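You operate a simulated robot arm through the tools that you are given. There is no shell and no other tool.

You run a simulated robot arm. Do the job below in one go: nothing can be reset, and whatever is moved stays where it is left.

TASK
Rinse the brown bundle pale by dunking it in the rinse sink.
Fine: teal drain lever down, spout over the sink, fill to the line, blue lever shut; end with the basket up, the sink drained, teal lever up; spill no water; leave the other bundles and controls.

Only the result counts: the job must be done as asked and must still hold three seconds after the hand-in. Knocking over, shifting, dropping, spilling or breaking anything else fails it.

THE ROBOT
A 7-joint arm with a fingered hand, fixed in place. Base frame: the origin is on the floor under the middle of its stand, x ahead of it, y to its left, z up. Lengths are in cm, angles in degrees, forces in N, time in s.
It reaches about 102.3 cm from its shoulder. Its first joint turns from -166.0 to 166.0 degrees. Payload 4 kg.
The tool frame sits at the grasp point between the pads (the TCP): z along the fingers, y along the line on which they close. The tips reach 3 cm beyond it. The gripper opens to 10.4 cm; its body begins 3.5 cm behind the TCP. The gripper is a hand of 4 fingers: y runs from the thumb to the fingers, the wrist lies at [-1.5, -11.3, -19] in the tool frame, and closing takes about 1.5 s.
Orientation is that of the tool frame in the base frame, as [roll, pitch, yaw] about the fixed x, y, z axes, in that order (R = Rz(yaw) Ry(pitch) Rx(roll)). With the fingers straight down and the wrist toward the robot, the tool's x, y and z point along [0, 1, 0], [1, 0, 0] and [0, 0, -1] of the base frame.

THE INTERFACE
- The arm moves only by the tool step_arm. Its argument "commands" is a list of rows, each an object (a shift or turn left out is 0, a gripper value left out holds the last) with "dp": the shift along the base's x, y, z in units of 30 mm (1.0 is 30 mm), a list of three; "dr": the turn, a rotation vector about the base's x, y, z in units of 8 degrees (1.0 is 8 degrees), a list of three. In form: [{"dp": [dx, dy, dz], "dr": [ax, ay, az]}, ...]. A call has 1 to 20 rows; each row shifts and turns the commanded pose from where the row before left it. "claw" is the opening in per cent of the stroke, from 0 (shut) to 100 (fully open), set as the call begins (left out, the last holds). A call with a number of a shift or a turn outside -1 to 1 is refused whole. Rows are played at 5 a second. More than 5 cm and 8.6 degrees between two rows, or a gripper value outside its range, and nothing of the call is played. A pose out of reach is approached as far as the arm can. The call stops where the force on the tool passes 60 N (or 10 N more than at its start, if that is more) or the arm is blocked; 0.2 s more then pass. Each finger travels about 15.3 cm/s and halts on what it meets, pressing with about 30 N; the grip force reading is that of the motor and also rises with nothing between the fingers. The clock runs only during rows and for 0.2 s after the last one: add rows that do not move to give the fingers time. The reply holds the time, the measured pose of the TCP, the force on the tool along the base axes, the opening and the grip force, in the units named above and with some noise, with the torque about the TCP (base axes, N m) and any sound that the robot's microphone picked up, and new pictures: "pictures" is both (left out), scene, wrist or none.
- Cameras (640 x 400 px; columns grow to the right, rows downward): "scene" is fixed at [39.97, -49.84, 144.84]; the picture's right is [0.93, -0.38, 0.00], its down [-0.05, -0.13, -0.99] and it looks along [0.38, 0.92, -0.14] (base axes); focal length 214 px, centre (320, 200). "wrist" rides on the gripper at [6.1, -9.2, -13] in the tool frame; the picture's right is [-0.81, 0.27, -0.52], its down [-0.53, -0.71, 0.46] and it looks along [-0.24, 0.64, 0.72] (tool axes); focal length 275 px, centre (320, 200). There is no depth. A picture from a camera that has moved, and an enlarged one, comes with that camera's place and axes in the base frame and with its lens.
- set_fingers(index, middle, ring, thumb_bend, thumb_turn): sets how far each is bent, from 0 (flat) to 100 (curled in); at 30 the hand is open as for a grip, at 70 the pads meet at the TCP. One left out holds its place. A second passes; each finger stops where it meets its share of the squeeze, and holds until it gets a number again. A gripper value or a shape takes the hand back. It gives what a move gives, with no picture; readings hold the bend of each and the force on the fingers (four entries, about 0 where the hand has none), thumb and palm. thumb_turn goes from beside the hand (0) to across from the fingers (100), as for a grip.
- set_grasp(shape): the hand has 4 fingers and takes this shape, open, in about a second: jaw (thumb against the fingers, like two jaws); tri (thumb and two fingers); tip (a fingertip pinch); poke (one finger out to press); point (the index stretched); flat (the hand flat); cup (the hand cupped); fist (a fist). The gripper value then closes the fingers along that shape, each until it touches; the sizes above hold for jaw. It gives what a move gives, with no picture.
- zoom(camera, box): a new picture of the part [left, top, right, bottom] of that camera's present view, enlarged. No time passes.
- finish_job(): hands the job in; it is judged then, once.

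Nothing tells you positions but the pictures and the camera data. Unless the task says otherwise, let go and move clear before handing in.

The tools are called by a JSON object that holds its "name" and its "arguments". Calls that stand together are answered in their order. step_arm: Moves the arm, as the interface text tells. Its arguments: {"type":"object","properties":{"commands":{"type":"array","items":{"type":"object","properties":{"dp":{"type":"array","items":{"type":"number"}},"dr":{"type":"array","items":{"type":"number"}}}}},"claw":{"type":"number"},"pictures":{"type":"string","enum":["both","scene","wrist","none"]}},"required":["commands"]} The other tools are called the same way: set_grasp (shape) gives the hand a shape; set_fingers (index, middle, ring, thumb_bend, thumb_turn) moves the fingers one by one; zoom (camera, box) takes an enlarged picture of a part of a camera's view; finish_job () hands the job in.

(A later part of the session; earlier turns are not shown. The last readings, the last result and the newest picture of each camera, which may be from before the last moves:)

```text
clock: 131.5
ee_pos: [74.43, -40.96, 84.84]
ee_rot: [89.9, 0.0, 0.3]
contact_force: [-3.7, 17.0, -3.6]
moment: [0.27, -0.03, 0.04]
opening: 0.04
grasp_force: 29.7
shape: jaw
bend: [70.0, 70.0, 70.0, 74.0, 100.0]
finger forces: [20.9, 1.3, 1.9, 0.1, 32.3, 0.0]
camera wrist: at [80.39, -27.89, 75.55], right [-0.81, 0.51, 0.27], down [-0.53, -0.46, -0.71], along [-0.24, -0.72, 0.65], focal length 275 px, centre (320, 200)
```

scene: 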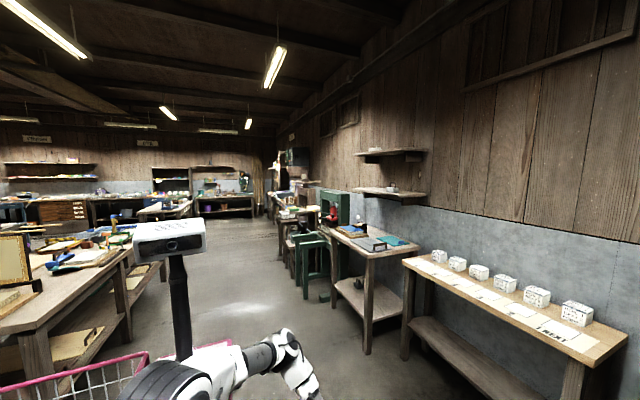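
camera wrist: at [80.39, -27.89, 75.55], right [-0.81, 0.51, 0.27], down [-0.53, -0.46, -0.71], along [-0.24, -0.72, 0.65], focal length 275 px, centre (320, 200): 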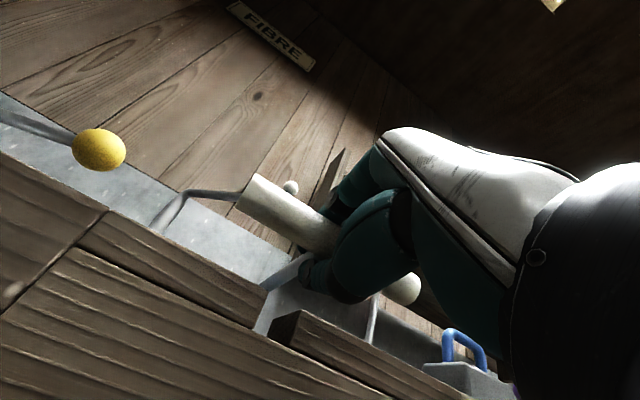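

{"name": "step_arm", "arguments": {"commands": [{"dp": [0, 0.1, -0.1]}], "pictures": "none"}}

{"name": "step_arm", "arguments": {"commands": [{"dp": [0, 0, -0.33]}], "pictures": "none"}}

{"name": "step_arm", "arguments": {"commands": [{"dp": [0, 0, -0.2]}], "pictures": "wrist"}}

```text
clock: 131.9
ee_pos: [74.33, -40.82, 84.56]
ee_rot: [90.0, 0.0, 0.2]
contact_force: [2.0, -6.1, -3.9]
moment: [0.25, 0.0, 0.15]
opening: 0.02
grasp_force: 30.1
shape: jaw
bend: [70.0, 70.0, 70.0, 74.0, 100.0]
finger forces: [21.5, 2.4, 2.9, 0.0, 29.5, 0.1]
```

```text
clock: 132.3
ee_pos: [74.41, -40.74, 83.48]
ee_rot: [89.9, 0.0, 0.2]
contact_force: [2.4, -15.0, -4.0]
moment: [0.25, 0.0, 0.16]
opening: 0.02
grasp_force: 29.6
shape: jaw
bend: [70.0, 70.0, 70.0, 74.0, 100.0]
finger forces: [21.3, 3.0, 3.4, 0.0, 28.9, 0.0]
```

```text
clock: 132.7
ee_pos: [74.38, -40.69, 82.85]
ee_rot: [89.9, 0.0, 0.2]
contact_force: [0.4, -19.1, -3.2]
moment: [0.29, -0.04, 0.11]
opening: 0.04
grasp_force: 30.4
shape: jaw
bend: [70.0, 70.0, 70.0, 74.0, 100.0]
finger forces: [21.0, 3.2, 3.5, 0.1, 28.6, 0.1]
camera wrist: at [80.37, -27.72, 73.6], right [-0.81, 0.51, 0.27], down [-0.53, -0.46, -0.71], along [-0.24, -0.72, 0.65], focal length 275 px, centre (320, 200)
```

wrist: 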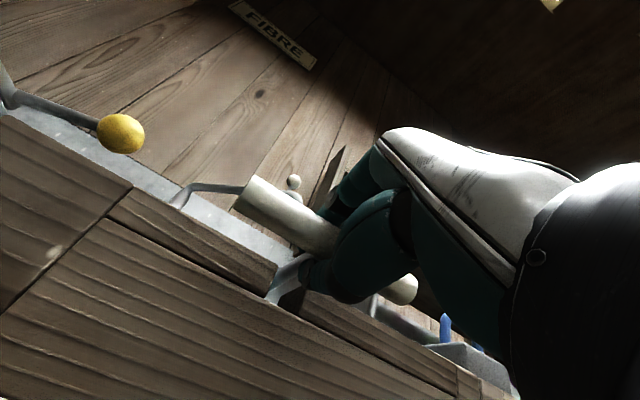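

{"name": "step_arm", "arguments": {"commands": [{"dp": [0, -0.03, -0.2]}], "pictures": "none"}}

{"name": "step_arm", "arguments": {"commands": [{"dp": [0, -0.02, -0.2]}], "pictures": "none"}}

{"name": "step_arm", "arguments": {"commands": [{"dp": [0, 0, -0.2]}], "pictures": "wrist"}}

```text
clock: 133.1
ee_pos: [74.44, -40.69, 82.15]
ee_rot: [90.0, 0.0, 0.2]
contact_force: [-2.8, -18.7, -2.5]
moment: [0.3, -0.01, 0.07]
opening: 0.06
grasp_force: 30.1
shape: jaw
bend: [70.0, 70.0, 70.0, 74.0, 100.0]
finger forces: [20.5, 3.3, 3.5, 0.1, 28.8, 0.1]
```

```text
clock: 133.5
ee_pos: [74.4, -40.85, 81.5]
ee_rot: [90.0, 0.0, 0.1]
contact_force: [-5.5, -17.3, -3.3]
moment: [0.32, -0.03, 0.01]
opening: 0.05
grasp_force: 29.8
shape: jaw
bend: [70.0, 70.0, 70.0, 74.0, 100.0]
finger forces: [20.3, 3.2, 3.3, 0.0, 29.3, 0.0]
```

```text
clock: 133.9
ee_pos: [74.53, -40.64, 80.94]
ee_rot: [89.8, 0.0, 0.2]
contact_force: [-12.3, -16.5, -3.1]
moment: [0.34, -0.03, -0.05]
opening: 0.02
grasp_force: 29.5
shape: jaw
bend: [70.0, 70.0, 70.0, 74.0, 100.0]
finger forces: [19.6, 3.1, 3.4, 0.0, 29.7, 0.1]
camera wrist: at [80.46, -27.74, 71.78], right [-0.81, 0.52, 0.27], down [-0.53, -0.46, -0.71], along [-0.24, -0.72, 0.65], focal length 275 px, centre (320, 200)
```

wrist: 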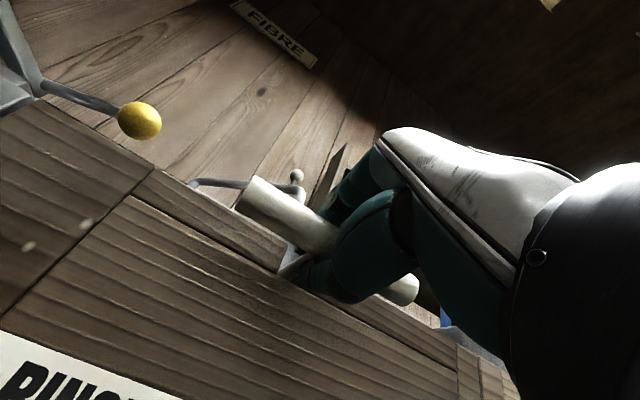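

The basket is about 14 cm down, so the bundle is under water. I'll hold it there a few seconds.

{"name": "step_arm", "arguments": {"commands": [{"dp": [-0.05, -0.05, -0.1]}, {}, {}, {}, {}, {}, {}, {}, {}, {}, {}, {}, {}, {}, {}, {}, {}, {}, {}, {}], "pictures": "wrist"}}

```text
clock: 138.1
ee_pos: [74.4, -40.84, 80.83]
ee_rot: [89.7, -0.1, 0.3]
contact_force: [5.1, 2.2, 15.6]
moment: [0.09, 0.01, 0.14]
opening: 0.0
grasp_force: 29.9
shape: jaw
bend: [70.0, 70.0, 70.0, 75.0, 100.0]
finger forces: [27.7, 3.9, 3.8, 0.1, 24.4, 0.0]
camera wrist: at [80.35, -27.81, 71.56], right [-0.81, 0.51, 0.27], down [-0.53, -0.46, -0.71], along [-0.24, -0.72, 0.65], focal length 275 px, centre (320, 200)
```

wrist: 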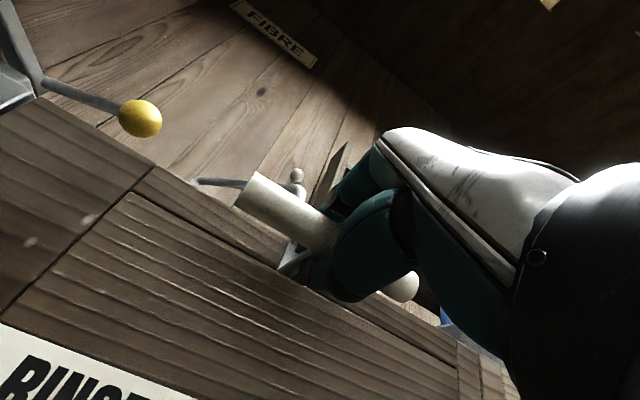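

The slide's bottom stop is reached (z≈80.8). I'll hold a little longer, then lift the basket back up fully.

{"name": "step_arm", "arguments": {"commands": [{}, {}, {}, {}, {}, {}, {}, {}, {}, {}, {}, {}, {}, {}, {}], "pictures": "none"}}

{"name": "step_arm", "arguments": {"commands": [{"dp": [0, 0, 0.3]}, {"dp": [0, 0, 0.33]}, {"dp": [0, 0, 0.33]}, {"dp": [0, 0, 0.33]}, {"dp": [0, 0, 0.33]}, {"dp": [0, 0, 0.33]}, {"dp": [0, 0, 0.33]}, {"dp": [0, 0, 0.33]}, {"dp": [0, 0, 0.33]}, {"dp": [0, 0, 0.33]}, {"dp": [0, 0, 0.33]}, {"dp": [0, 0, 0.33]}], "pictures": "wrist"}}

```text
clock: 141.3
ee_pos: [74.47, -40.71, 80.74]
ee_rot: [89.8, -0.1, 0.2]
contact_force: [5.2, 2.6, 15.0]
moment: [0.05, 0.02, 0.16]
opening: 0.0
grasp_force: 29.7
shape: jaw
bend: [70.0, 70.0, 70.0, 75.0, 100.0]
finger forces: [27.7, 4.0, 3.7, 0.0, 24.5, 0.0]
```

```text
clock: 143.9
ee_pos: [74.35, -40.87, 92.66]
ee_rot: [89.9, 0.0, 0.2]
contact_force: [5.5, 0.3, -4.4]
moment: [0.34, 0.03, 0.13]
opening: 0.07
grasp_force: 29.8
shape: jaw
bend: [70.0, 70.0, 70.0, 75.0, 100.0]
finger forces: [21.8, 2.0, 2.5, 0.1, 31.1, 0.1]
camera wrist: at [80.32, -27.81, 83.41], right [-0.81, 0.51, 0.27], down [-0.53, -0.46, -0.71], along [-0.24, -0.72, 0.65], focal length 275 px, centre (320, 200)
```

wrist: 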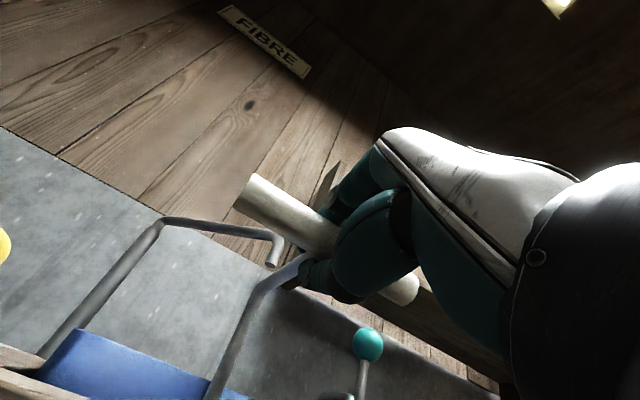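

{"name": "step_arm", "arguments": {"commands": [{"dp": [0, 0, 0.3]}, {"dp": [0, 0, 0.3]}, {"dp": [0, 0, 0.2]}], "pictures": "none"}}

{"name": "step_arm", "arguments": {"commands": [{"dp": [0, 0, 0.08]}], "pictures": "none"}}

```text
clock: 144.7
ee_pos: [74.26, -40.93, 94.9]
ee_rot: [89.8, 0.1, 0.2]
contact_force: [5.8, 2.6, -4.6]
moment: [0.34, 0.02, 0.18]
opening: 0.0
grasp_force: 30.3
shape: jaw
bend: [70.0, 70.0, 70.0, 75.0, 100.0]
finger forces: [22.0, 2.2, 2.2, 0.0, 31.3, 0.0]
```

```text
clock: 145.1
ee_pos: [74.42, -40.93, 95.15]
ee_rot: [89.9, 0.0, 0.3]
contact_force: [3.0, 5.0, -12.5]
moment: [0.45, -0.02, 0.14]
opening: 0.08
grasp_force: 30.1
shape: jaw
bend: [70.0, 70.0, 70.0, 75.0, 100.0]
finger forces: [19.4, 1.0, 1.6, 0.0, 34.8, 0.1]
```

The basket is at its upper stop. Before letting go fully I'll open the grip a little and check that the basket stays up by itself.

{"name": "step_arm", "arguments": {"commands": [{}, {}, {}, {}], "claw": 35, "pictures": "wrist"}}

{"name": "zoom", "arguments": {"camera": "wrist", "box": [200, 180, 420, 380]}}

```text
clock: 146.1
ee_pos: [74.23, -40.89, 95.26]
ee_rot: [89.7, -0.1, 0.5]
contact_force: [0.1, 0.7, -0.2]
moment: [-0.01, 0.01, 0.0]
opening: 3.62
grasp_force: 0.0
shape: jaw
bend: [74.0, 51.0, 49.0, 73.0, 100.0]
finger forces: [0.1, 0.0, 0.0, 0.0, 0.1, 0.1]
camera wrist: at [80.29, -27.84, 86.03], right [-0.81, 0.51, 0.27], down [-0.53, -0.46, -0.71], along [-0.24, -0.72, 0.65], focal length 275 px, centre (320, 200)
```

wrist: 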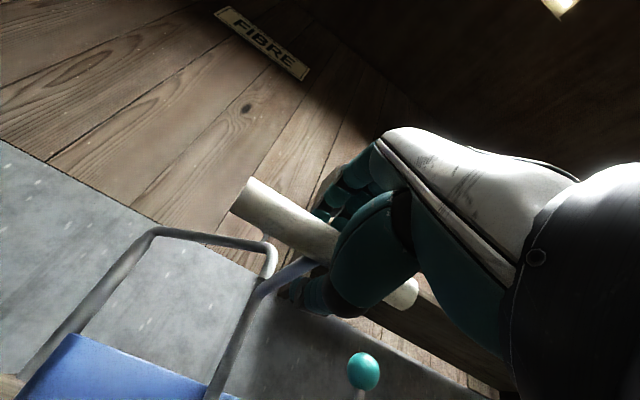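

```text
2.00 times, centred on (310, 280) of wrist
camera zoom: at [80.29, -27.84, 86.03], right [-0.81, 0.51, 0.27], down [-0.53, -0.46, -0.71], along [-0.24, -0.72, 0.65], focal length 551 px, centre (340, 40)
```

zoom: 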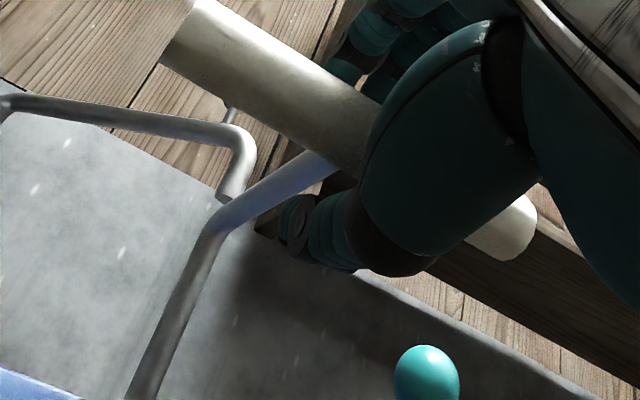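

The basket holds up by itself. I'll open fully, back out, and look at the bundle's colour.

{"name": "step_arm", "arguments": {"commands": [{}, {}, {}, {}], "claw": 100, "pictures": "none"}}

{"name": "step_arm", "arguments": {"commands": [{"dp": [0, 1, 0]}, {"dp": [0, 1, 0]}, {"dp": [0, 1, 0]}, {"dp": [0, 1, 0]}, {"dp": [0, 1, 0]}, {"dp": [0, 1, 0]}, {"dp": [-0.16, 0, 0.65], "dr": [0.98, 0, 0]}, {"dp": [-0.16, 0, 0.65], "dr": [0.98, 0, 0]}, {"dp": [-0.16, 0, 0.65], "dr": [0.98, 0, 0]}, {"dp": [-0.16, 0, 0.65], "dr": [0.98, 0, 0]}, {"dp": [-0.16, 0, 0.65], "dr": [0.98, 0, 0]}, {"dp": [-0.16, 0, 0.65], "dr": [0.98, 0, 0]}, {"dp": [-0.16, 0, 0.65], "dr": [0.98, 0, 0]}, {"dp": [-0.16, 0, 0.65], "dr": [0.98, 0, 0]}, {"dp": [-0.16, 0, 0.65], "dr": [0.98, 0, 0]}, {"dp": [-0.16, -1, 0], "dr": [0.98, 0, 0]}, {"dp": [-0.16, -1, 0], "dr": [0.98, 0, 0]}, {"dp": [-0.16, -1, 0], "dr": [0.98, 0, 0]}, {"dp": [-0.16, -1, 0], "dr": [0.98, 0, 0]}, {"dp": [-0.16, -1, 0], "dr": [0.98, 0, 0]}], "pictures": "wrist"}}

```text
clock: 147.1
ee_pos: [74.3, -40.77, 95.28]
ee_rot: [89.8, 0.0, 0.3]
contact_force: [-0.4, 0.3, -0.3]
moment: [0.02, -0.01, 0.01]
opening: 10.39
grasp_force: 0.0
shape: jaw
bend: [30.0, 30.0, 30.0, 30.0, 98.0]
finger forces: [0.0, 0.0, 0.0, 0.1, 0.0, 0.0]
```

```text
clock: 151.3
ee_pos: [67.47, -37.8, 112.64]
ee_rot: [-160.3, -0.3, 0.0]
contact_force: [0.2, 0.7, -0.1]
moment: [-0.05, 0.0, 0.02]
opening: 10.39
grasp_force: 0.0
shape: jaw
bend: [30.0, 30.0, 30.0, 30.0, 98.0]
finger forces: [0.1, 0.0, 0.1, 0.0, 0.0, 0.0]
camera wrist: at [73.48, -33.57, 128.11], right [-0.81, -0.43, 0.39], down [-0.53, 0.82, -0.19], along [-0.24, -0.36, -0.9], focal length 275 px, centre (320, 200)
```

wrist: 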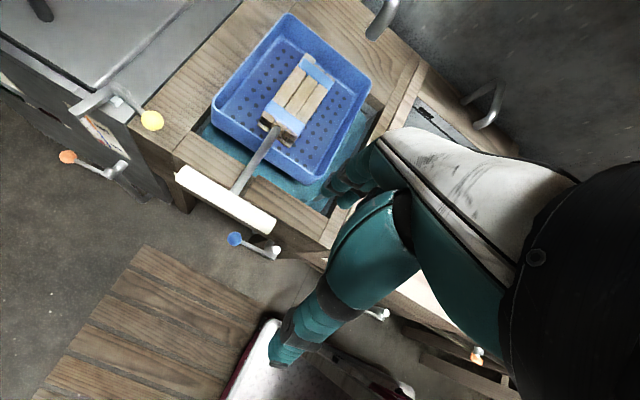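

{"name": "zoom", "arguments": {"camera": "wrist", "box": [190, 10, 400, 220]}}

{"name": "zoom", "arguments": {"camera": "wrist", "box": [250, 40, 350, 150]}}

```text
1.90 times, centred on (295, 115) of wrist
camera zoom: at [73.48, -33.57, 128.11], right [-0.81, -0.43, 0.39], down [-0.53, 0.82, -0.19], along [-0.24, -0.36, -0.9], focal length 524 px, centre (368, 362)
```

zoom: 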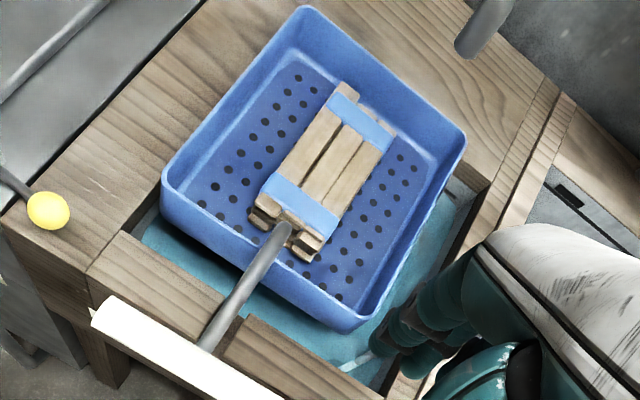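

```text
3.64 times, centred on (300, 95) of wrist
camera zoom: at [73.48, -33.57, 128.11], right [-0.81, -0.43, 0.39], down [-0.53, 0.82, -0.19], along [-0.24, -0.36, -0.9], focal length 1001 px, centre (393, 582)
```

zoom: 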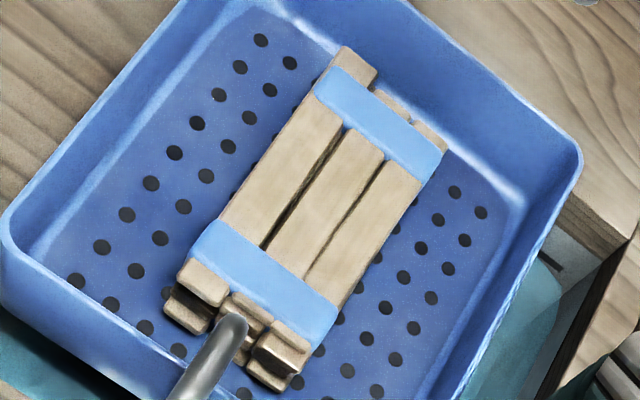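

The bundle has turned from brown to pale tan. To be sure the rinse is complete, I'll give it a second dunk and compare the colour.

{"name": "step_arm", "arguments": {"commands": [{"dp": [0.16, 1, 0], "dr": [-0.98, 0, 0]}, {"dp": [0.16, 1, 0], "dr": [-0.98, 0, 0]}, {"dp": [0.16, 1, 0], "dr": [-0.98, 0, 0]}, {"dp": [0.16, 1, 0], "dr": [-0.98, 0, 0]}, {"dp": [0.16, 1, 0], "dr": [-0.98, 0, 0]}, {"dp": [0.16, 0, -0.65], "dr": [-0.98, 0, 0]}, {"dp": [0.16, 0, -0.65], "dr": [-0.98, 0, 0]}, {"dp": [0.16, 0, -0.65], "dr": [-0.98, 0, 0]}, {"dp": [0.16, 0, -0.65], "dr": [-0.98, 0, 0]}, {"dp": [0.16, 0, -0.65], "dr": [-0.98, 0, 0]}, {"dp": [0.16, 0, -0.65], "dr": [-0.98, 0, 0]}, {"dp": [0.16, 0, -0.65], "dr": [-0.98, 0, 0]}, {"dp": [0.16, 0, -0.65], "dr": [-0.98, 0, 0]}, {"dp": [0.16, 0, -0.65], "dr": [-0.98, 0, 0]}], "pictures": "none"}}

{"name": "step_arm", "arguments": {"commands": [{"dp": [0, -1, 0]}, {"dp": [0, -1, 0]}, {"dp": [0, -1, 0]}, {"dp": [0, -1, 0]}], "pictures": "wrist"}}

```text
clock: 154.3
ee_pos: [74.12, -22.74, 95.25]
ee_rot: [90.9, -0.6, 0.0]
contact_force: [1.5, -0.1, -1.4]
moment: [-0.01, 0.03, 0.0]
opening: 10.38
grasp_force: 0.1
shape: jaw
bend: [30.0, 30.0, 30.0, 30.0, 98.0]
finger forces: [0.1, 0.1, 0.0, 0.1, 0.0, 0.0]
```

```text
clock: 155.3
ee_pos: [74.18, -34.97, 95.07]
ee_rot: [89.7, -0.1, 0.3]
contact_force: [0.3, -0.1, 0.1]
moment: [-0.03, 0.02, -0.01]
opening: 10.36
grasp_force: 0.1
shape: jaw
bend: [30.0, 30.0, 30.0, 30.0, 98.0]
finger forces: [0.0, 0.0, 0.0, 0.1, 0.0, 0.1]
camera wrist: at [80.14, -21.92, 85.85], right [-0.81, 0.51, 0.27], down [-0.53, -0.46, -0.71], along [-0.24, -0.72, 0.65], focal length 275 px, centre (320, 200)
```

wrist: 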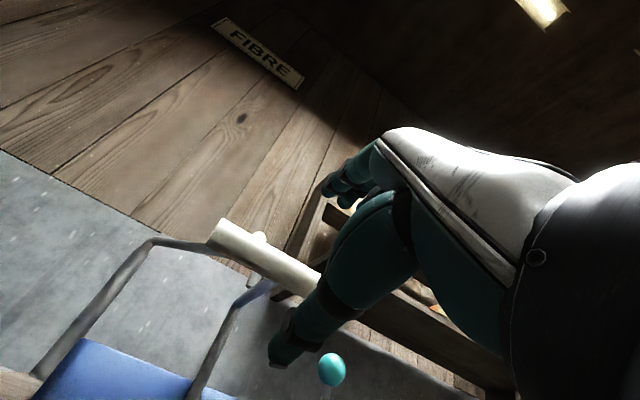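

{"name": "step_arm", "arguments": {"commands": [{"dp": [0.03, -1, 0.05]}, {"dp": [0.03, -0.95, 0]}], "pictures": "none"}}

{"name": "step_arm", "arguments": {"commands": [{}, {}, {}, {}, {}, {}, {}, {}], "claw": 0, "pictures": "wrist"}}

```text
clock: 155.9
ee_pos: [74.21, -40.68, 95.32]
ee_rot: [89.8, 0.0, 0.3]
contact_force: [-0.5, 0.1, 0.4]
moment: [-0.01, 0.0, -0.02]
opening: 10.39
grasp_force: 0.2
shape: jaw
bend: [30.0, 30.0, 30.0, 30.0, 98.0]
finger forces: [0.1, 0.0, 0.0, 0.1, 0.0, 0.0]
```

```text
clock: 157.7
ee_pos: [74.22, -40.83, 95.33]
ee_rot: [89.8, 0.0, 0.4]
contact_force: [0.5, -3.8, -8.2]
moment: [0.2, -0.08, 0.0]
opening: 0.18
grasp_force: 30.4
shape: jaw
bend: [70.0, 70.0, 70.0, 74.0, 100.0]
finger forces: [18.2, 0.5, 0.0, 0.0, 27.6, 0.0]
camera wrist: at [80.22, -27.74, 86.06], right [-0.81, 0.51, 0.27], down [-0.53, -0.46, -0.71], along [-0.24, -0.72, 0.65], focal length 275 px, centre (320, 200)
```

wrist: 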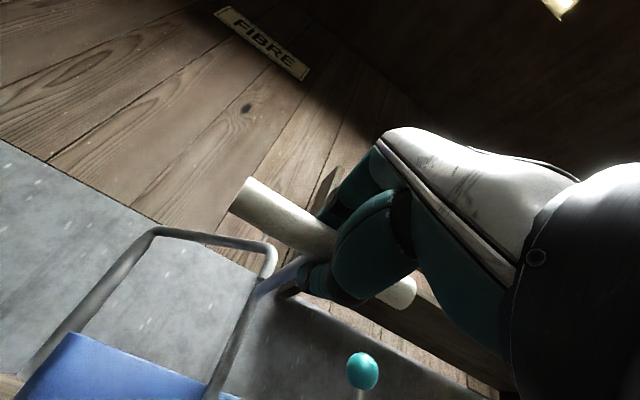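

{"name": "step_arm", "arguments": {"commands": [{"dp": [0, 0, -0.33]}, {"dp": [0, 0, -0.33]}, {"dp": [0, 0, -0.33]}, {"dp": [0, 0, -0.33]}, {"dp": [0, 0, -0.33]}, {"dp": [0, 0, -0.33]}, {"dp": [0, 0, -0.33]}, {"dp": [0, 0.02, -0.33]}, {"dp": [0, 0.02, -0.33]}, {"dp": [0, 0.02, -0.33]}, {"dp": [0, 0, -0.33]}, {"dp": [0, 0, -0.33]}, {"dp": [0, 0, -0.33]}], "pictures": "none"}}

{"name": "step_arm", "arguments": {"commands": [{"dp": [0, 0, -0.3]}, {"dp": [0, 0, -0.15]}, {}, {}, {}, {}, {}, {}, {}, {}, {}, {}, {}, {}, {}, {}, {}, {}, {}, {}], "pictures": "none"}}

{"name": "step_arm", "arguments": {"commands": [{}, {}, {}, {}, {}, {}, {}, {}, {}, {}, {}, {}, {}, {}, {}, {}, {}, {}, {}, {}], "pictures": "none"}}

```text
clock: 160.5
ee_pos: [74.44, -40.71, 82.51]
ee_rot: [89.9, 0.0, 0.2]
contact_force: [-18.7, -26.2, -4.2]
moment: [0.27, -0.07, -0.13]
opening: 0.1
grasp_force: 30.0
shape: jaw
bend: [70.0, 70.0, 70.0, 74.0, 100.0]
finger forces: [20.4, 1.4, 2.9, 0.1, 30.0, 0.1]
```

```text
clock: 164.7
ee_pos: [74.39, -40.55, 81.07]
ee_rot: [89.8, -0.1, 0.3]
contact_force: [-13.5, -30.7, -1.8]
moment: [0.25, -0.08, -0.07]
opening: 0.07
grasp_force: 29.8
shape: jaw
bend: [70.0, 70.0, 70.0, 74.0, 100.0]
finger forces: [21.8, 1.8, 3.8, 0.0, 28.4, 0.1]
```

```text
clock: 168.9
ee_pos: [74.41, -40.56, 81.16]
ee_rot: [89.8, -0.1, 0.3]
contact_force: [-12.5, -29.9, 0.3]
moment: [0.25, -0.11, -0.07]
opening: 0.07
grasp_force: 30.2
shape: jaw
bend: [70.0, 70.0, 70.0, 74.0, 100.0]
finger forces: [21.9, 1.7, 3.7, 0.1, 28.4, 0.1]
```

Held about 8 s under water. Raising the basket back up to its upper stop.

{"name": "step_arm", "arguments": {"commands": [{"dp": [0, -0.05, 0.3]}, {"dp": [0, 0, 0.33]}, {"dp": [0, 0, 0.33]}, {"dp": [0, 0, 0.33]}, {"dp": [0, 0, 0.33]}, {"dp": [0, 0, 0.33]}, {"dp": [0, 0, 0.33]}, {"dp": [0, 0, 0.33]}, {"dp": [0, 0, 0.33]}, {"dp": [0, 0, 0.33]}, {"dp": [0, 0, 0.33]}, {"dp": [0, 0, 0.33]}, {"dp": [0, 0, 0.33]}], "pictures": "none"}}

{"name": "step_arm", "arguments": {"commands": [{"dp": [0, 0, 0.25]}, {"dp": [0, 0, 0.2]}], "pictures": "none"}}

```text
clock: 171.7
ee_pos: [74.43, -40.66, 94.13]
ee_rot: [89.6, -0.1, 0.2]
contact_force: [-10.5, 0.4, 6.3]
moment: [0.25, -0.06, -0.11]
opening: 0.11
grasp_force: 30.3
shape: jaw
bend: [70.0, 70.0, 70.0, 74.0, 100.0]
finger forces: [24.5, 0.6, 2.3, 0.0, 29.3, 0.1]
```

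```text
clock: 172.3
ee_pos: [74.4, -40.84, 95.21]
ee_rot: [90.0, 0.0, 0.2]
contact_force: [-12.7, -2.3, -6.6]
moment: [0.39, -0.08, -0.17]
opening: 0.12
grasp_force: 29.7
shape: jaw
bend: [70.0, 70.0, 70.0, 74.0, 100.0]
finger forces: [20.1, 0.4, 1.6, 0.0, 34.1, 0.0]
```

{"name": "step_arm", "arguments": {"commands": [{"dp": [0, 0, 0.08]}, {}], "pictures": "none"}}

{"name": "step_arm", "arguments": {"commands": [{}, {}, {}, {}], "claw": 35, "pictures": "wrist"}}

```text
clock: 172.9
ee_pos: [74.4, -40.76, 95.39]
ee_rot: [89.9, 0.0, 0.2]
contact_force: [-15.2, -0.9, -20.1]
moment: [0.55, -0.06, -0.26]
opening: 0.22
grasp_force: 29.7
shape: jaw
bend: [70.0, 70.0, 70.0, 74.0, 100.0]
finger forces: [15.7, 11.6, 0.4, 0.0, 38.1, 0.0]
```

```text
clock: 173.9
ee_pos: [74.4, -40.68, 95.58]
ee_rot: [89.8, 0.0, 0.6]
contact_force: [0.6, 0.0, 0.1]
moment: [-0.02, 0.0, 0.03]
opening: 3.62
grasp_force: 0.1
shape: jaw
bend: [74.0, 51.0, 49.0, 73.0, 100.0]
finger forces: [0.0, 0.0, 0.0, 0.1, 0.0, 0.1]
camera wrist: at [80.5, -27.69, 86.33], right [-0.81, 0.51, 0.27], down [-0.53, -0.46, -0.71], along [-0.24, -0.72, 0.65], focal length 275 px, centre (320, 200)
```

wrist: 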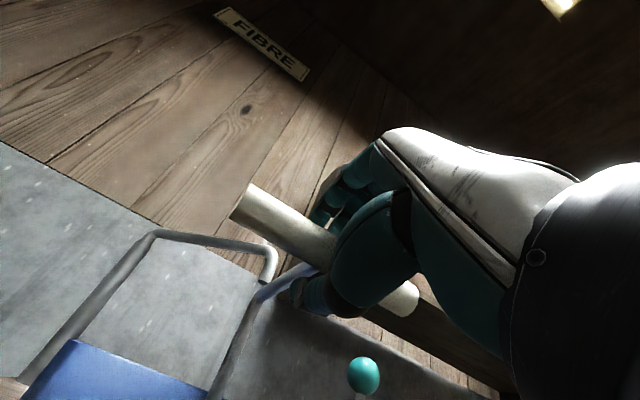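

The basket is at the top and stays there. I'll open fully, back out and look at the bundle again.

{"name": "step_arm", "arguments": {"commands": [{}, {}, {}, {}], "claw": 100, "pictures": "none"}}

{"name": "step_arm", "arguments": {"commands": [{"dp": [0, 1, 0]}, {"dp": [0, 1, 0]}, {"dp": [0, 1, 0]}, {"dp": [0, 1, 0]}, {"dp": [0, 1, 0]}, {"dp": [0, 1, 0]}, {"dp": [-0.16, 0, 0.65], "dr": [0.98, 0, 0]}, {"dp": [-0.16, 0, 0.65], "dr": [0.98, 0, 0]}, {"dp": [-0.16, 0, 0.65], "dr": [0.98, 0, 0]}, {"dp": [-0.16, 0, 0.65], "dr": [0.98, 0, 0]}, {"dp": [-0.16, 0, 0.65], "dr": [0.98, 0, 0]}, {"dp": [-0.16, 0, 0.65], "dr": [0.98, 0, 0]}, {"dp": [-0.16, 0, 0.65], "dr": [0.98, 0, 0]}, {"dp": [-0.16, 0, 0.65], "dr": [0.98, 0, 0]}, {"dp": [-0.16, 0, 0.65], "dr": [0.98, 0, 0]}, {"dp": [-0.16, -1, 0], "dr": [0.98, 0, 0]}, {"dp": [-0.16, -1, 0], "dr": [0.98, 0, 0]}, {"dp": [-0.16, -1, 0], "dr": [0.98, 0, 0]}, {"dp": [-0.16, -1, 0], "dr": [0.98, 0, 0]}, {"dp": [-0.16, -1, 0], "dr": [0.98, 0, 0]}], "pictures": "wrist"}}

{"name": "zoom", "arguments": {"camera": "wrist", "box": [190, 10, 400, 220]}}

{"name": "zoom", "arguments": {"camera": "wrist", "box": [250, 40, 350, 150]}}

```text
clock: 174.9
ee_pos: [74.42, -40.71, 95.58]
ee_rot: [89.8, 0.0, 0.4]
contact_force: [-0.3, 0.2, 0.7]
moment: [0.0, 0.03, -0.02]
opening: 10.37
grasp_force: 0.1
shape: jaw
bend: [30.0, 30.0, 30.0, 30.0, 98.0]
finger forces: [0.1, 0.1, 0.0, 0.1, 0.0, 0.0]
```

```text
clock: 179.1
ee_pos: [67.75, -37.45, 113.13]
ee_rot: [-160.4, -0.2, -0.1]
contact_force: [-0.2, 0.7, 0.3]
moment: [-0.03, 0.04, -0.01]
opening: 10.38
grasp_force: 0.1
shape: jaw
bend: [30.0, 30.0, 30.0, 30.0, 98.0]
finger forces: [0.0, 0.1, 0.0, 0.0, 0.0, 0.0]
camera wrist: at [73.66, -33.33, 128.46], right [-0.81, -0.43, 0.39], down [-0.53, 0.82, -0.19], along [-0.24, -0.36, -0.9], focal length 275 px, centre (320, 200)
```

wrist: 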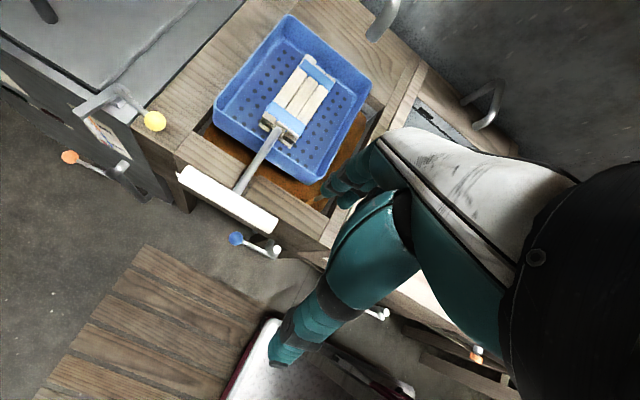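

```text
1.90 times, centred on (295, 115) of wrist
camera zoom: at [73.66, -33.33, 128.46], right [-0.81, -0.43, 0.39], down [-0.53, 0.82, -0.19], along [-0.24, -0.36, -0.9], focal length 524 px, centre (368, 362)
```

zoom: 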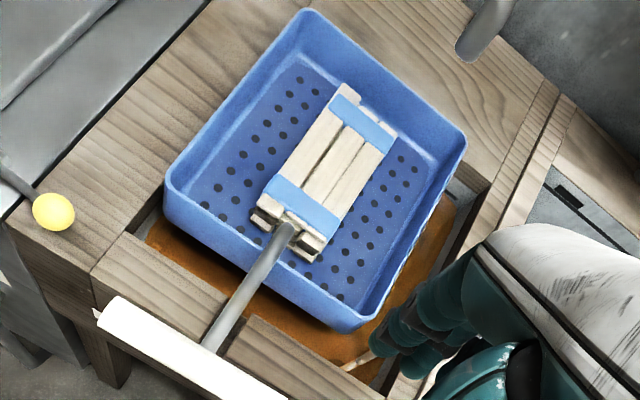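

```text
3.64 times, centred on (300, 95) of wrist
camera zoom: at [73.66, -33.33, 128.46], right [-0.81, -0.43, 0.39], down [-0.53, 0.82, -0.19], along [-0.24, -0.36, -0.9], focal length 1001 px, centre (393, 582)
```

zoom: 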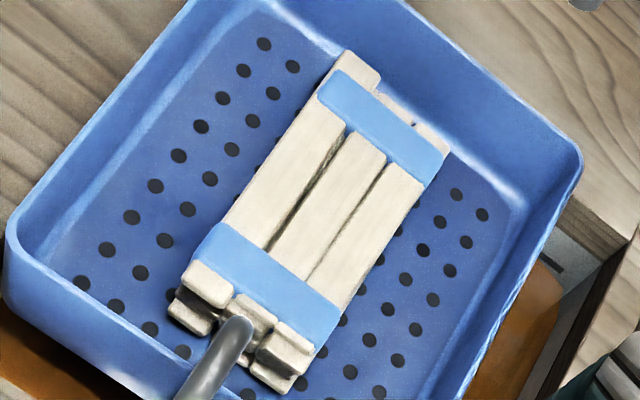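

The second dunk made the bundle clearly paler (cream) and the water turned brown. Since the rinse evidently progresses with dunking, I'll do one more dunk and see whether the colour still changes.

{"name": "step_arm", "arguments": {"commands": [{"dp": [0.16, 1, 0], "dr": [-0.98, 0, 0]}, {"dp": [0.16, 1, 0], "dr": [-0.98, 0, 0]}, {"dp": [0.16, 1, 0], "dr": [-0.98, 0, 0]}, {"dp": [0.16, 1, 0], "dr": [-0.98, 0, 0]}, {"dp": [0.16, 1, 0], "dr": [-0.98, 0, 0]}, {"dp": [0.16, 0, -0.65], "dr": [-0.98, 0, 0]}, {"dp": [0.16, 0, -0.65], "dr": [-0.98, 0, 0]}, {"dp": [0.16, 0, -0.65], "dr": [-0.98, 0, 0]}, {"dp": [0.16, 0, -0.65], "dr": [-0.98, 0, 0]}, {"dp": [0.16, 0, -0.65], "dr": [-0.98, 0, 0]}, {"dp": [0.16, 0, -0.65], "dr": [-0.98, 0, 0]}, {"dp": [0.16, 0, -0.65], "dr": [-0.98, 0, 0]}, {"dp": [0.16, 0, -0.65], "dr": [-0.98, 0, 0]}, {"dp": [0.16, 0, -0.65], "dr": [-0.98, 0, 0]}], "pictures": "none"}}

{"name": "step_arm", "arguments": {"commands": [{"dp": [0, -1, -0.04]}, {"dp": [0, -1, -0.03]}, {"dp": [0, -1, 0]}, {"dp": [0, -1, 0]}], "pictures": "none"}}

{"name": "step_arm", "arguments": {"commands": [{"dp": [0, -1, 0]}, {"dp": [0, -0.95, 0]}], "pictures": "wrist"}}

```text
clock: 182.1
ee_pos: [74.45, -22.48, 95.71]
ee_rot: [90.9, -0.7, 0.2]
contact_force: [-0.2, -0.2, -0.4]
moment: [0.0, -0.01, 0.04]
opening: 10.4
grasp_force: 0.1
shape: jaw
bend: [30.0, 30.0, 30.0, 30.0, 98.0]
finger forces: [0.0, 0.0, 0.1, 0.1, 0.1, 0.0]
```

```text
clock: 183.1
ee_pos: [74.5, -34.55, 95.52]
ee_rot: [89.7, 0.0, 0.4]
contact_force: [0.5, -0.5, -0.8]
moment: [0.0, 0.01, -0.01]
opening: 10.39
grasp_force: 0.0
shape: jaw
bend: [30.0, 30.0, 30.0, 30.0, 98.0]
finger forces: [0.0, 0.1, 0.0, 0.0, 0.0, 0.1]
```

```text
clock: 183.7
ee_pos: [74.64, -40.4, 95.43]
ee_rot: [89.8, -0.1, 0.3]
contact_force: [-0.5, 0.2, -0.6]
moment: [-0.01, -0.02, 0.01]
opening: 10.43
grasp_force: 0.0
shape: jaw
bend: [30.0, 30.0, 30.0, 30.0, 98.0]
finger forces: [0.1, 0.0, 0.0, 0.0, 0.0, 0.1]
camera wrist: at [80.6, -27.49, 86.19], right [-0.81, 0.51, 0.27], down [-0.53, -0.46, -0.71], along [-0.24, -0.72, 0.65], focal length 275 px, centre (320, 200)
```

wrist: 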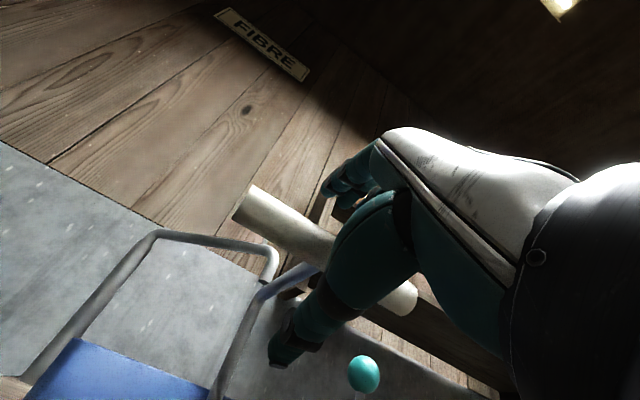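

{"name": "step_arm", "arguments": {"commands": [{"dp": [-0.1, -0.12, -0.04]}], "pictures": "none"}}

{"name": "step_arm", "arguments": {"commands": [{}, {}, {}, {}, {}, {}, {}, {}], "claw": 0, "pictures": "none"}}

{"name": "step_arm", "arguments": {"commands": [{"dp": [0, 0, -0.33]}, {"dp": [0, 0, -0.33]}, {"dp": [0, 0, -0.33]}, {"dp": [0, 0, -0.33]}, {"dp": [0, 0, -0.33]}, {"dp": [0, 0, -0.33]}, {"dp": [0, 0, -0.33]}, {"dp": [0, 0, -0.33]}, {"dp": [0, 0, -0.33]}, {"dp": [0, 0, -0.33]}, {"dp": [0, 0, -0.33]}, {"dp": [0, 0, -0.33]}, {"dp": [0, 0, -0.33]}], "pictures": "wrist"}}

```text
clock: 184.1
ee_pos: [74.19, -40.93, 95.23]
ee_rot: [89.8, 0.0, 0.3]
contact_force: [-0.4, -0.6, -0.1]
moment: [0.01, 0.02, 0.02]
opening: 10.4
grasp_force: 0.1
shape: jaw
bend: [30.0, 30.0, 30.0, 30.0, 98.0]
finger forces: [0.0, 0.1, 0.0, 0.0, 0.0, 0.1]
```

```text
clock: 185.9
ee_pos: [74.36, -40.92, 95.19]
ee_rot: [89.8, 0.0, 0.5]
contact_force: [-0.2, -3.2, -7.4]
moment: [0.18, -0.07, -0.01]
opening: 0.01
grasp_force: 30.5
shape: jaw
bend: [70.0, 70.0, 70.0, 74.0, 100.0]
finger forces: [18.4, 0.1, 0.1, 0.0, 28.5, 0.0]
```

```text
clock: 188.7
ee_pos: [74.16, -40.88, 82.38]
ee_rot: [89.9, 0.0, 0.4]
contact_force: [2.6, -3.9, -3.2]
moment: [0.22, 0.01, 0.09]
opening: 0.0
grasp_force: 30.1
shape: jaw
bend: [70.0, 70.0, 70.0, 74.0, 100.0]
finger forces: [21.6, 0.7, 2.0, 0.0, 29.0, 0.0]
camera wrist: at [80.17, -27.85, 73.13], right [-0.81, 0.51, 0.27], down [-0.53, -0.46, -0.71], along [-0.24, -0.72, 0.65], focal length 275 px, centre (320, 200)
```

wrist: 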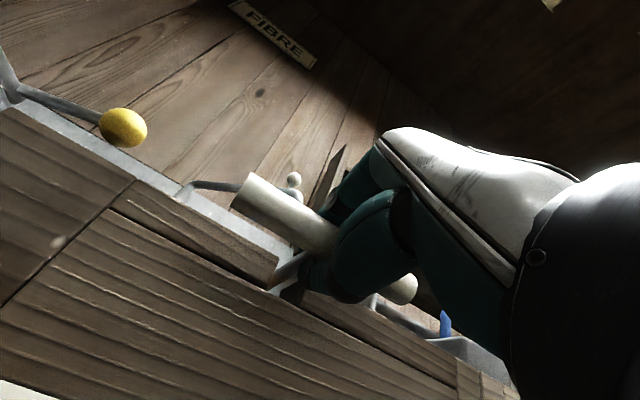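

{"name": "step_arm", "arguments": {"commands": [{"dp": [0, 0, -0.3]}, {"dp": [0, 0, -0.15]}, {}, {}, {}, {}, {}, {}, {}, {}, {}, {}, {}, {}, {}, {}, {}, {}, {}, {}], "pictures": "none"}}

{"name": "step_arm", "arguments": {"commands": [{}, {}, {}, {}, {}, {}, {}, {}, {}, {}, {"dp": [0, 0, 0.3]}, {"dp": [0, 0, 0.33]}, {"dp": [0, 0, 0.33]}, {"dp": [0, 0, 0.33]}, {"dp": [0, 0, 0.33]}, {"dp": [0, 0, 0.33]}, {"dp": [0, 0, 0.33]}, {"dp": [0, 0, 0.33]}, {"dp": [0, 0, 0.33]}, {"dp": [0, 0, 0.33]}], "pictures": "none"}}

{"name": "step_arm", "arguments": {"commands": [{"dp": [0, 0, 0.33]}, {"dp": [0, 0, 0.33]}, {"dp": [0, 0, 0.33]}, {"dp": [0, 0, 0.33]}], "pictures": "none"}}

```text
clock: 192.9
ee_pos: [74.18, -40.94, 80.99]
ee_rot: [89.9, 0.0, 0.2]
contact_force: [5.4, 3.1, 1.0]
moment: [0.19, 0.0, 0.16]
opening: 0.0
grasp_force: 30.3
shape: jaw
bend: [70.0, 70.0, 70.0, 74.0, 100.0]
finger forces: [24.0, 0.5, 2.2, 0.0, 27.3, 0.0]
```

```text
clock: 197.1
ee_pos: [74.08, -40.93, 90.77]
ee_rot: [89.8, 0.0, 0.3]
contact_force: [5.1, -2.6, -5.3]
moment: [0.26, 0.03, 0.12]
opening: 0.0
grasp_force: 29.8
shape: jaw
bend: [70.0, 70.0, 70.0, 74.0, 100.0]
finger forces: [21.3, 0.3, 2.0, 0.0, 29.8, 0.0]
```

```text
clock: 198.1
ee_pos: [74.13, -40.73, 94.88]
ee_rot: [89.7, -0.1, 0.2]
contact_force: [5.2, -8.5, 7.0]
moment: [0.17, 0.07, 0.12]
opening: 0.0
grasp_force: 30.1
shape: jaw
bend: [70.0, 70.0, 70.0, 74.0, 100.0]
finger forces: [24.7, 1.5, 3.4, 0.0, 25.1, 0.1]
```

{"name": "step_arm", "arguments": {"commands": [{"dp": [0, 0, 0.12]}, {}], "pictures": "none"}}

{"name": "step_arm", "arguments": {"commands": [{"dp": [0, 0, 0.06]}, {}], "pictures": "none"}}

```text
clock: 198.7
ee_pos: [74.07, -40.84, 95.02]
ee_rot: [89.8, 0.0, 0.3]
contact_force: [1.6, -4.2, -5.0]
moment: [0.26, -0.04, 0.07]
opening: 0.0
grasp_force: 30.1
shape: jaw
bend: [70.0, 70.0, 70.0, 74.0, 100.0]
finger forces: [21.0, 0.6, 2.1, 0.0, 30.4, 0.0]
```

```text
clock: 199.3
ee_pos: [74.18, -40.93, 95.17]
ee_rot: [89.9, 0.0, 0.3]
contact_force: [1.0, -0.5, -11.7]
moment: [0.35, -0.02, -0.01]
opening: 0.02
grasp_force: 30.2
shape: jaw
bend: [70.0, 70.0, 70.0, 74.0, 100.0]
finger forces: [19.0, 0.2, 1.0, 0.0, 33.0, 0.1]
```

At the upper stop again. Opening, backing out and looking.

{"name": "step_arm", "arguments": {"commands": [{}, {}, {}, {}], "claw": 35, "pictures": "none"}}

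{"name": "step_arm", "arguments": {"commands": [{}, {}, {}, {}], "claw": 100, "pictures": "wrist"}}

{"name": "step_arm", "arguments": {"commands": [{"dp": [0, 1, 0]}, {"dp": [0, 1, 0]}, {"dp": [0, 1, 0]}, {"dp": [0, 1, 0]}, {"dp": [0, 1, 0]}, {"dp": [0, 1, 0]}, {"dp": [-0.16, 0, 0.65], "dr": [0.98, 0, 0]}, {"dp": [-0.16, 0, 0.65], "dr": [0.98, 0, 0]}, {"dp": [-0.16, 0, 0.65], "dr": [0.98, 0, 0]}, {"dp": [-0.16, 0, 0.65], "dr": [0.98, 0, 0]}, {"dp": [-0.16, 0, 0.65], "dr": [0.98, 0, 0]}, {"dp": [-0.16, 0, 0.65], "dr": [0.98, 0, 0]}, {"dp": [-0.16, 0, 0.65], "dr": [0.98, 0, 0]}, {"dp": [-0.16, 0, 0.65], "dr": [0.98, 0, 0]}, {"dp": [-0.16, 0, 0.65], "dr": [0.98, 0, 0]}, {"dp": [-0.16, -1, 0], "dr": [0.98, 0, 0]}, {"dp": [-0.16, -1, 0], "dr": [0.98, 0, 0]}, {"dp": [-0.16, -1, 0], "dr": [0.98, 0, 0]}, {"dp": [-0.16, -1, 0], "dr": [0.98, 0, 0]}, {"dp": [-0.16, -1, 0], "dr": [0.98, 0, 0]}], "pictures": "wrist"}}

{"name": "zoom", "arguments": {"camera": "wrist", "box": [190, 10, 400, 220]}}

{"name": "zoom", "arguments": {"camera": "wrist", "box": [250, 40, 350, 150]}}

```text
clock: 200.3
ee_pos: [74.11, -40.82, 95.18]
ee_rot: [89.8, 0.0, 0.2]
contact_force: [-1.3, 0.8, -0.4]
moment: [0.02, -0.03, 0.01]
opening: 3.65
grasp_force: 0.1
shape: jaw
bend: [74.0, 51.0, 49.0, 73.0, 100.0]
finger forces: [0.1, 0.0, 0.0, 0.0, 0.0, 0.1]
```

```text
clock: 201.3
ee_pos: [74.11, -40.81, 95.21]
ee_rot: [89.8, 0.0, 0.4]
contact_force: [-0.3, 0.1, 0.0]
moment: [-0.01, -0.01, 0.02]
opening: 10.39
grasp_force: 0.0
shape: jaw
bend: [30.0, 30.0, 30.0, 30.0, 98.0]
finger forces: [0.0, 0.0, 0.0, 0.0, 0.0, 0.1]
camera wrist: at [80.14, -27.85, 86.04], right [-0.81, 0.51, 0.27], down [-0.53, -0.46, -0.71], along [-0.24, -0.72, 0.65], focal length 275 px, centre (320, 200)
```

wrist: 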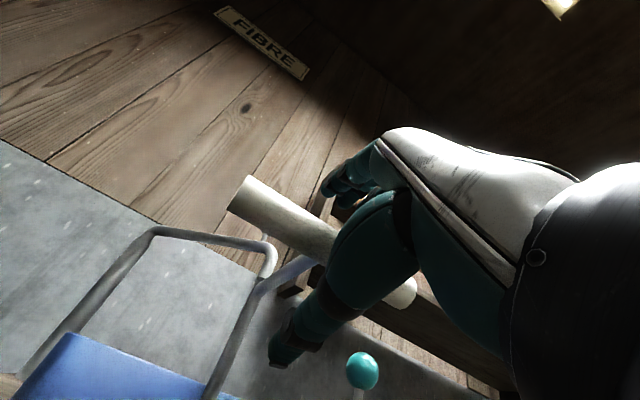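

```text
clock: 205.5
ee_pos: [67.47, -37.83, 112.74]
ee_rot: [-160.4, -0.3, 0.0]
contact_force: [-0.4, 1.0, -0.3]
moment: [-0.04, 0.02, -0.01]
opening: 10.38
grasp_force: 0.1
shape: jaw
bend: [30.0, 30.0, 30.0, 30.0, 98.0]
finger forces: [0.0, 0.0, 0.0, 0.1, 0.0, 0.0]
camera wrist: at [73.47, -33.55, 128.14], right [-0.81, -0.43, 0.39], down [-0.53, 0.83, -0.19], along [-0.24, -0.36, -0.9], focal length 275 px, centre (320, 200)
```

wrist: 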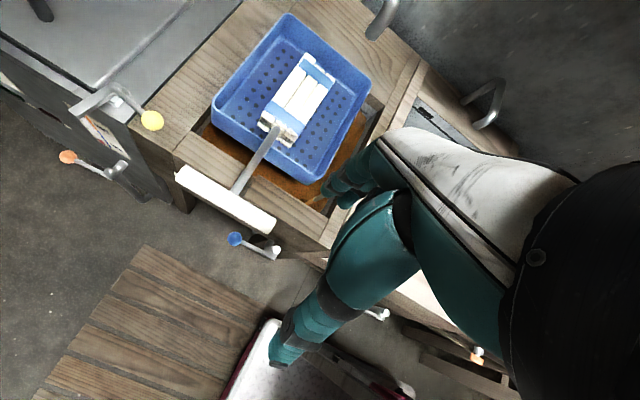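

```text
1.90 times, centred on (295, 115) of wrist
camera zoom: at [73.47, -33.55, 128.14], right [-0.81, -0.43, 0.39], down [-0.53, 0.83, -0.19], along [-0.24, -0.36, -0.9], focal length 524 px, centre (368, 362)
```

zoom: 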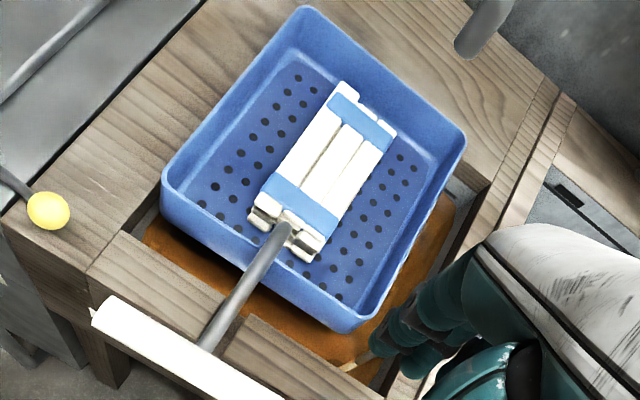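

```text
3.64 times, centred on (300, 95) of wrist
camera zoom: at [73.47, -33.55, 128.14], right [-0.81, -0.43, 0.39], down [-0.53, 0.83, -0.19], along [-0.24, -0.36, -0.9], focal length 1001 px, centre (393, 582)
```

zoom: 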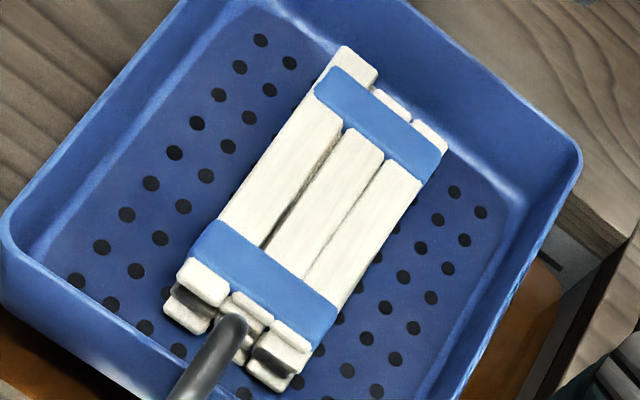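

The third dunk made it whiter still, so the rinse continues to progress; I'll do a fourth, longer dunk to be sure it's saturated.

{"name": "step_arm", "arguments": {"commands": [{"dp": [0.16, 1, 0], "dr": [-0.98, 0, 0]}, {"dp": [0.16, 1, 0], "dr": [-0.98, 0, 0]}, {"dp": [0.16, 1, 0], "dr": [-0.98, 0, 0]}, {"dp": [0.16, 1, 0], "dr": [-0.98, 0, 0]}, {"dp": [0.16, 1, 0], "dr": [-0.98, 0, 0]}, {"dp": [0.16, 0, -0.65], "dr": [-0.98, 0, 0]}, {"dp": [0.16, 0, -0.65], "dr": [-0.98, 0, 0]}, {"dp": [0.16, 0, -0.65], "dr": [-0.98, 0, 0]}, {"dp": [0.16, 0, -0.65], "dr": [-0.98, 0, 0]}, {"dp": [0.16, 0, -0.65], "dr": [-0.98, 0, 0]}, {"dp": [0.16, 0, -0.65], "dr": [-0.98, 0, 0]}, {"dp": [0.16, 0, -0.65], "dr": [-0.98, 0, 0]}, {"dp": [0.16, 0, -0.65], "dr": [-0.98, 0, 0]}, {"dp": [0.16, 0, -0.65], "dr": [-0.98, 0, 0]}], "pictures": "none"}}

{"name": "step_arm", "arguments": {"commands": [{"dp": [0.02, -1, 0]}, {"dp": [0.02, -1, 0]}, {"dp": [0.02, -1, 0]}, {"dp": [0, -1, 0]}, {"dp": [0, -1, 0]}, {"dp": [0, -0.95, 0]}], "pictures": "wrist"}}

```text
clock: 208.5
ee_pos: [74.04, -22.68, 95.62]
ee_rot: [91.0, -0.7, 0.2]
contact_force: [-0.2, -0.8, -0.3]
moment: [0.02, 0.0, 0.01]
opening: 10.39
grasp_force: 0.1
shape: jaw
bend: [30.0, 30.0, 30.0, 30.0, 98.0]
finger forces: [0.0, 0.0, 0.0, 0.0, 0.0, 0.0]
```

```text
clock: 209.9
ee_pos: [74.3, -40.68, 95.32]
ee_rot: [89.9, 0.0, 0.3]
contact_force: [-0.3, 0.3, 0.2]
moment: [0.0, -0.02, -0.01]
opening: 10.4
grasp_force: 0.0
shape: jaw
bend: [30.0, 30.0, 30.0, 30.0, 98.0]
finger forces: [0.0, 0.0, 0.0, 0.1, 0.1, 0.1]
camera wrist: at [80.24, -27.66, 86.14], right [-0.81, 0.51, 0.27], down [-0.53, -0.46, -0.71], along [-0.24, -0.72, 0.65], focal length 275 px, centre (320, 200)
```

wrist: 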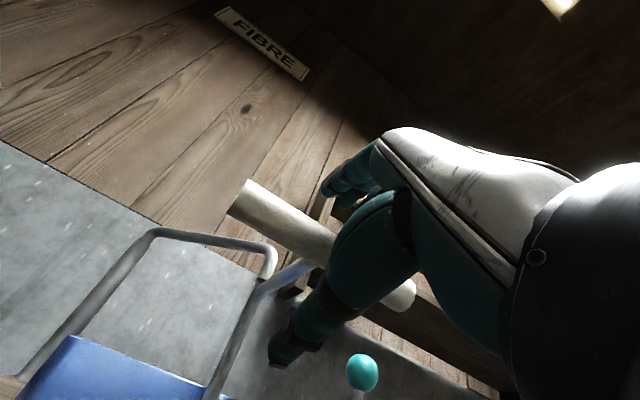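

{"name": "step_arm", "arguments": {"commands": [{"dp": [0, -0.06, 0]}, {}, {}, {}, {}, {}, {}, {}], "claw": 0, "pictures": "none"}}

{"name": "step_arm", "arguments": {"commands": [{"dp": [0, 0, -0.33]}, {"dp": [0, 0, -0.33]}, {"dp": [0, 0, -0.33]}, {"dp": [0, 0, -0.33]}, {"dp": [0, 0, -0.33]}, {"dp": [0, 0, -0.33]}, {"dp": [0, 0, -0.33]}, {"dp": [0, 0, -0.33]}, {"dp": [0, 0, -0.33]}, {"dp": [0, 0, -0.33]}, {"dp": [0, 0, -0.33]}, {"dp": [0, 0, -0.33]}, {"dp": [0, 0, -0.33]}], "pictures": "none"}}

{"name": "step_arm", "arguments": {"commands": [{"dp": [0, 0, -0.3]}, {"dp": [0, 0, -0.15]}, {}, {}, {}, {}, {}, {}, {}, {}, {}, {}, {}, {}, {}, {}, {}, {}, {}, {}], "pictures": "none"}}

{"name": "step_arm", "arguments": {"commands": [{}, {}, {}, {}, {}, {}, {}, {}, {}, {}, {}, {}, {}, {}, {}, {}, {}, {}, {}, {}], "pictures": "none"}}

```text
clock: 211.7
ee_pos: [74.27, -40.96, 95.3]
ee_rot: [89.7, 0.0, 0.4]
contact_force: [0.8, -3.0, -9.5]
moment: [0.26, -0.1, 0.02]
opening: 0.17
grasp_force: 30.2
shape: jaw
bend: [70.0, 70.0, 70.0, 74.0, 100.0]
finger forces: [17.6, 0.0, 0.0, 0.0, 28.3, 0.0]
```

```text
clock: 214.5
ee_pos: [74.3, -40.99, 82.37]
ee_rot: [89.9, 0.0, 0.3]
contact_force: [-3.7, -7.2, -4.5]
moment: [0.24, -0.04, 0.0]
opening: 0.09
grasp_force: 30.4
shape: jaw
bend: [70.0, 70.0, 70.0, 74.0, 100.0]
finger forces: [20.6, 0.3, 1.4, 0.0, 29.9, 0.1]
```

```text
clock: 218.7
ee_pos: [74.32, -40.98, 81.06]
ee_rot: [89.8, -0.1, 0.2]
contact_force: [-1.4, -5.6, 7.9]
moment: [0.13, -0.04, 0.03]
opening: 0.11
grasp_force: 30.2
shape: jaw
bend: [70.0, 70.0, 70.0, 75.0, 100.0]
finger forces: [25.0, 0.8, 2.4, 0.0, 25.0, 0.0]
```

```text
clock: 222.9
ee_pos: [74.29, -40.96, 81.0]
ee_rot: [89.9, 0.0, 0.3]
contact_force: [-1.2, -6.0, 8.4]
moment: [0.11, -0.04, 0.06]
opening: 0.05
grasp_force: 30.9
shape: jaw
bend: [70.0, 70.0, 70.0, 75.0, 100.0]
finger forces: [25.0, 0.8, 2.4, 0.0, 25.2, 0.0]
```

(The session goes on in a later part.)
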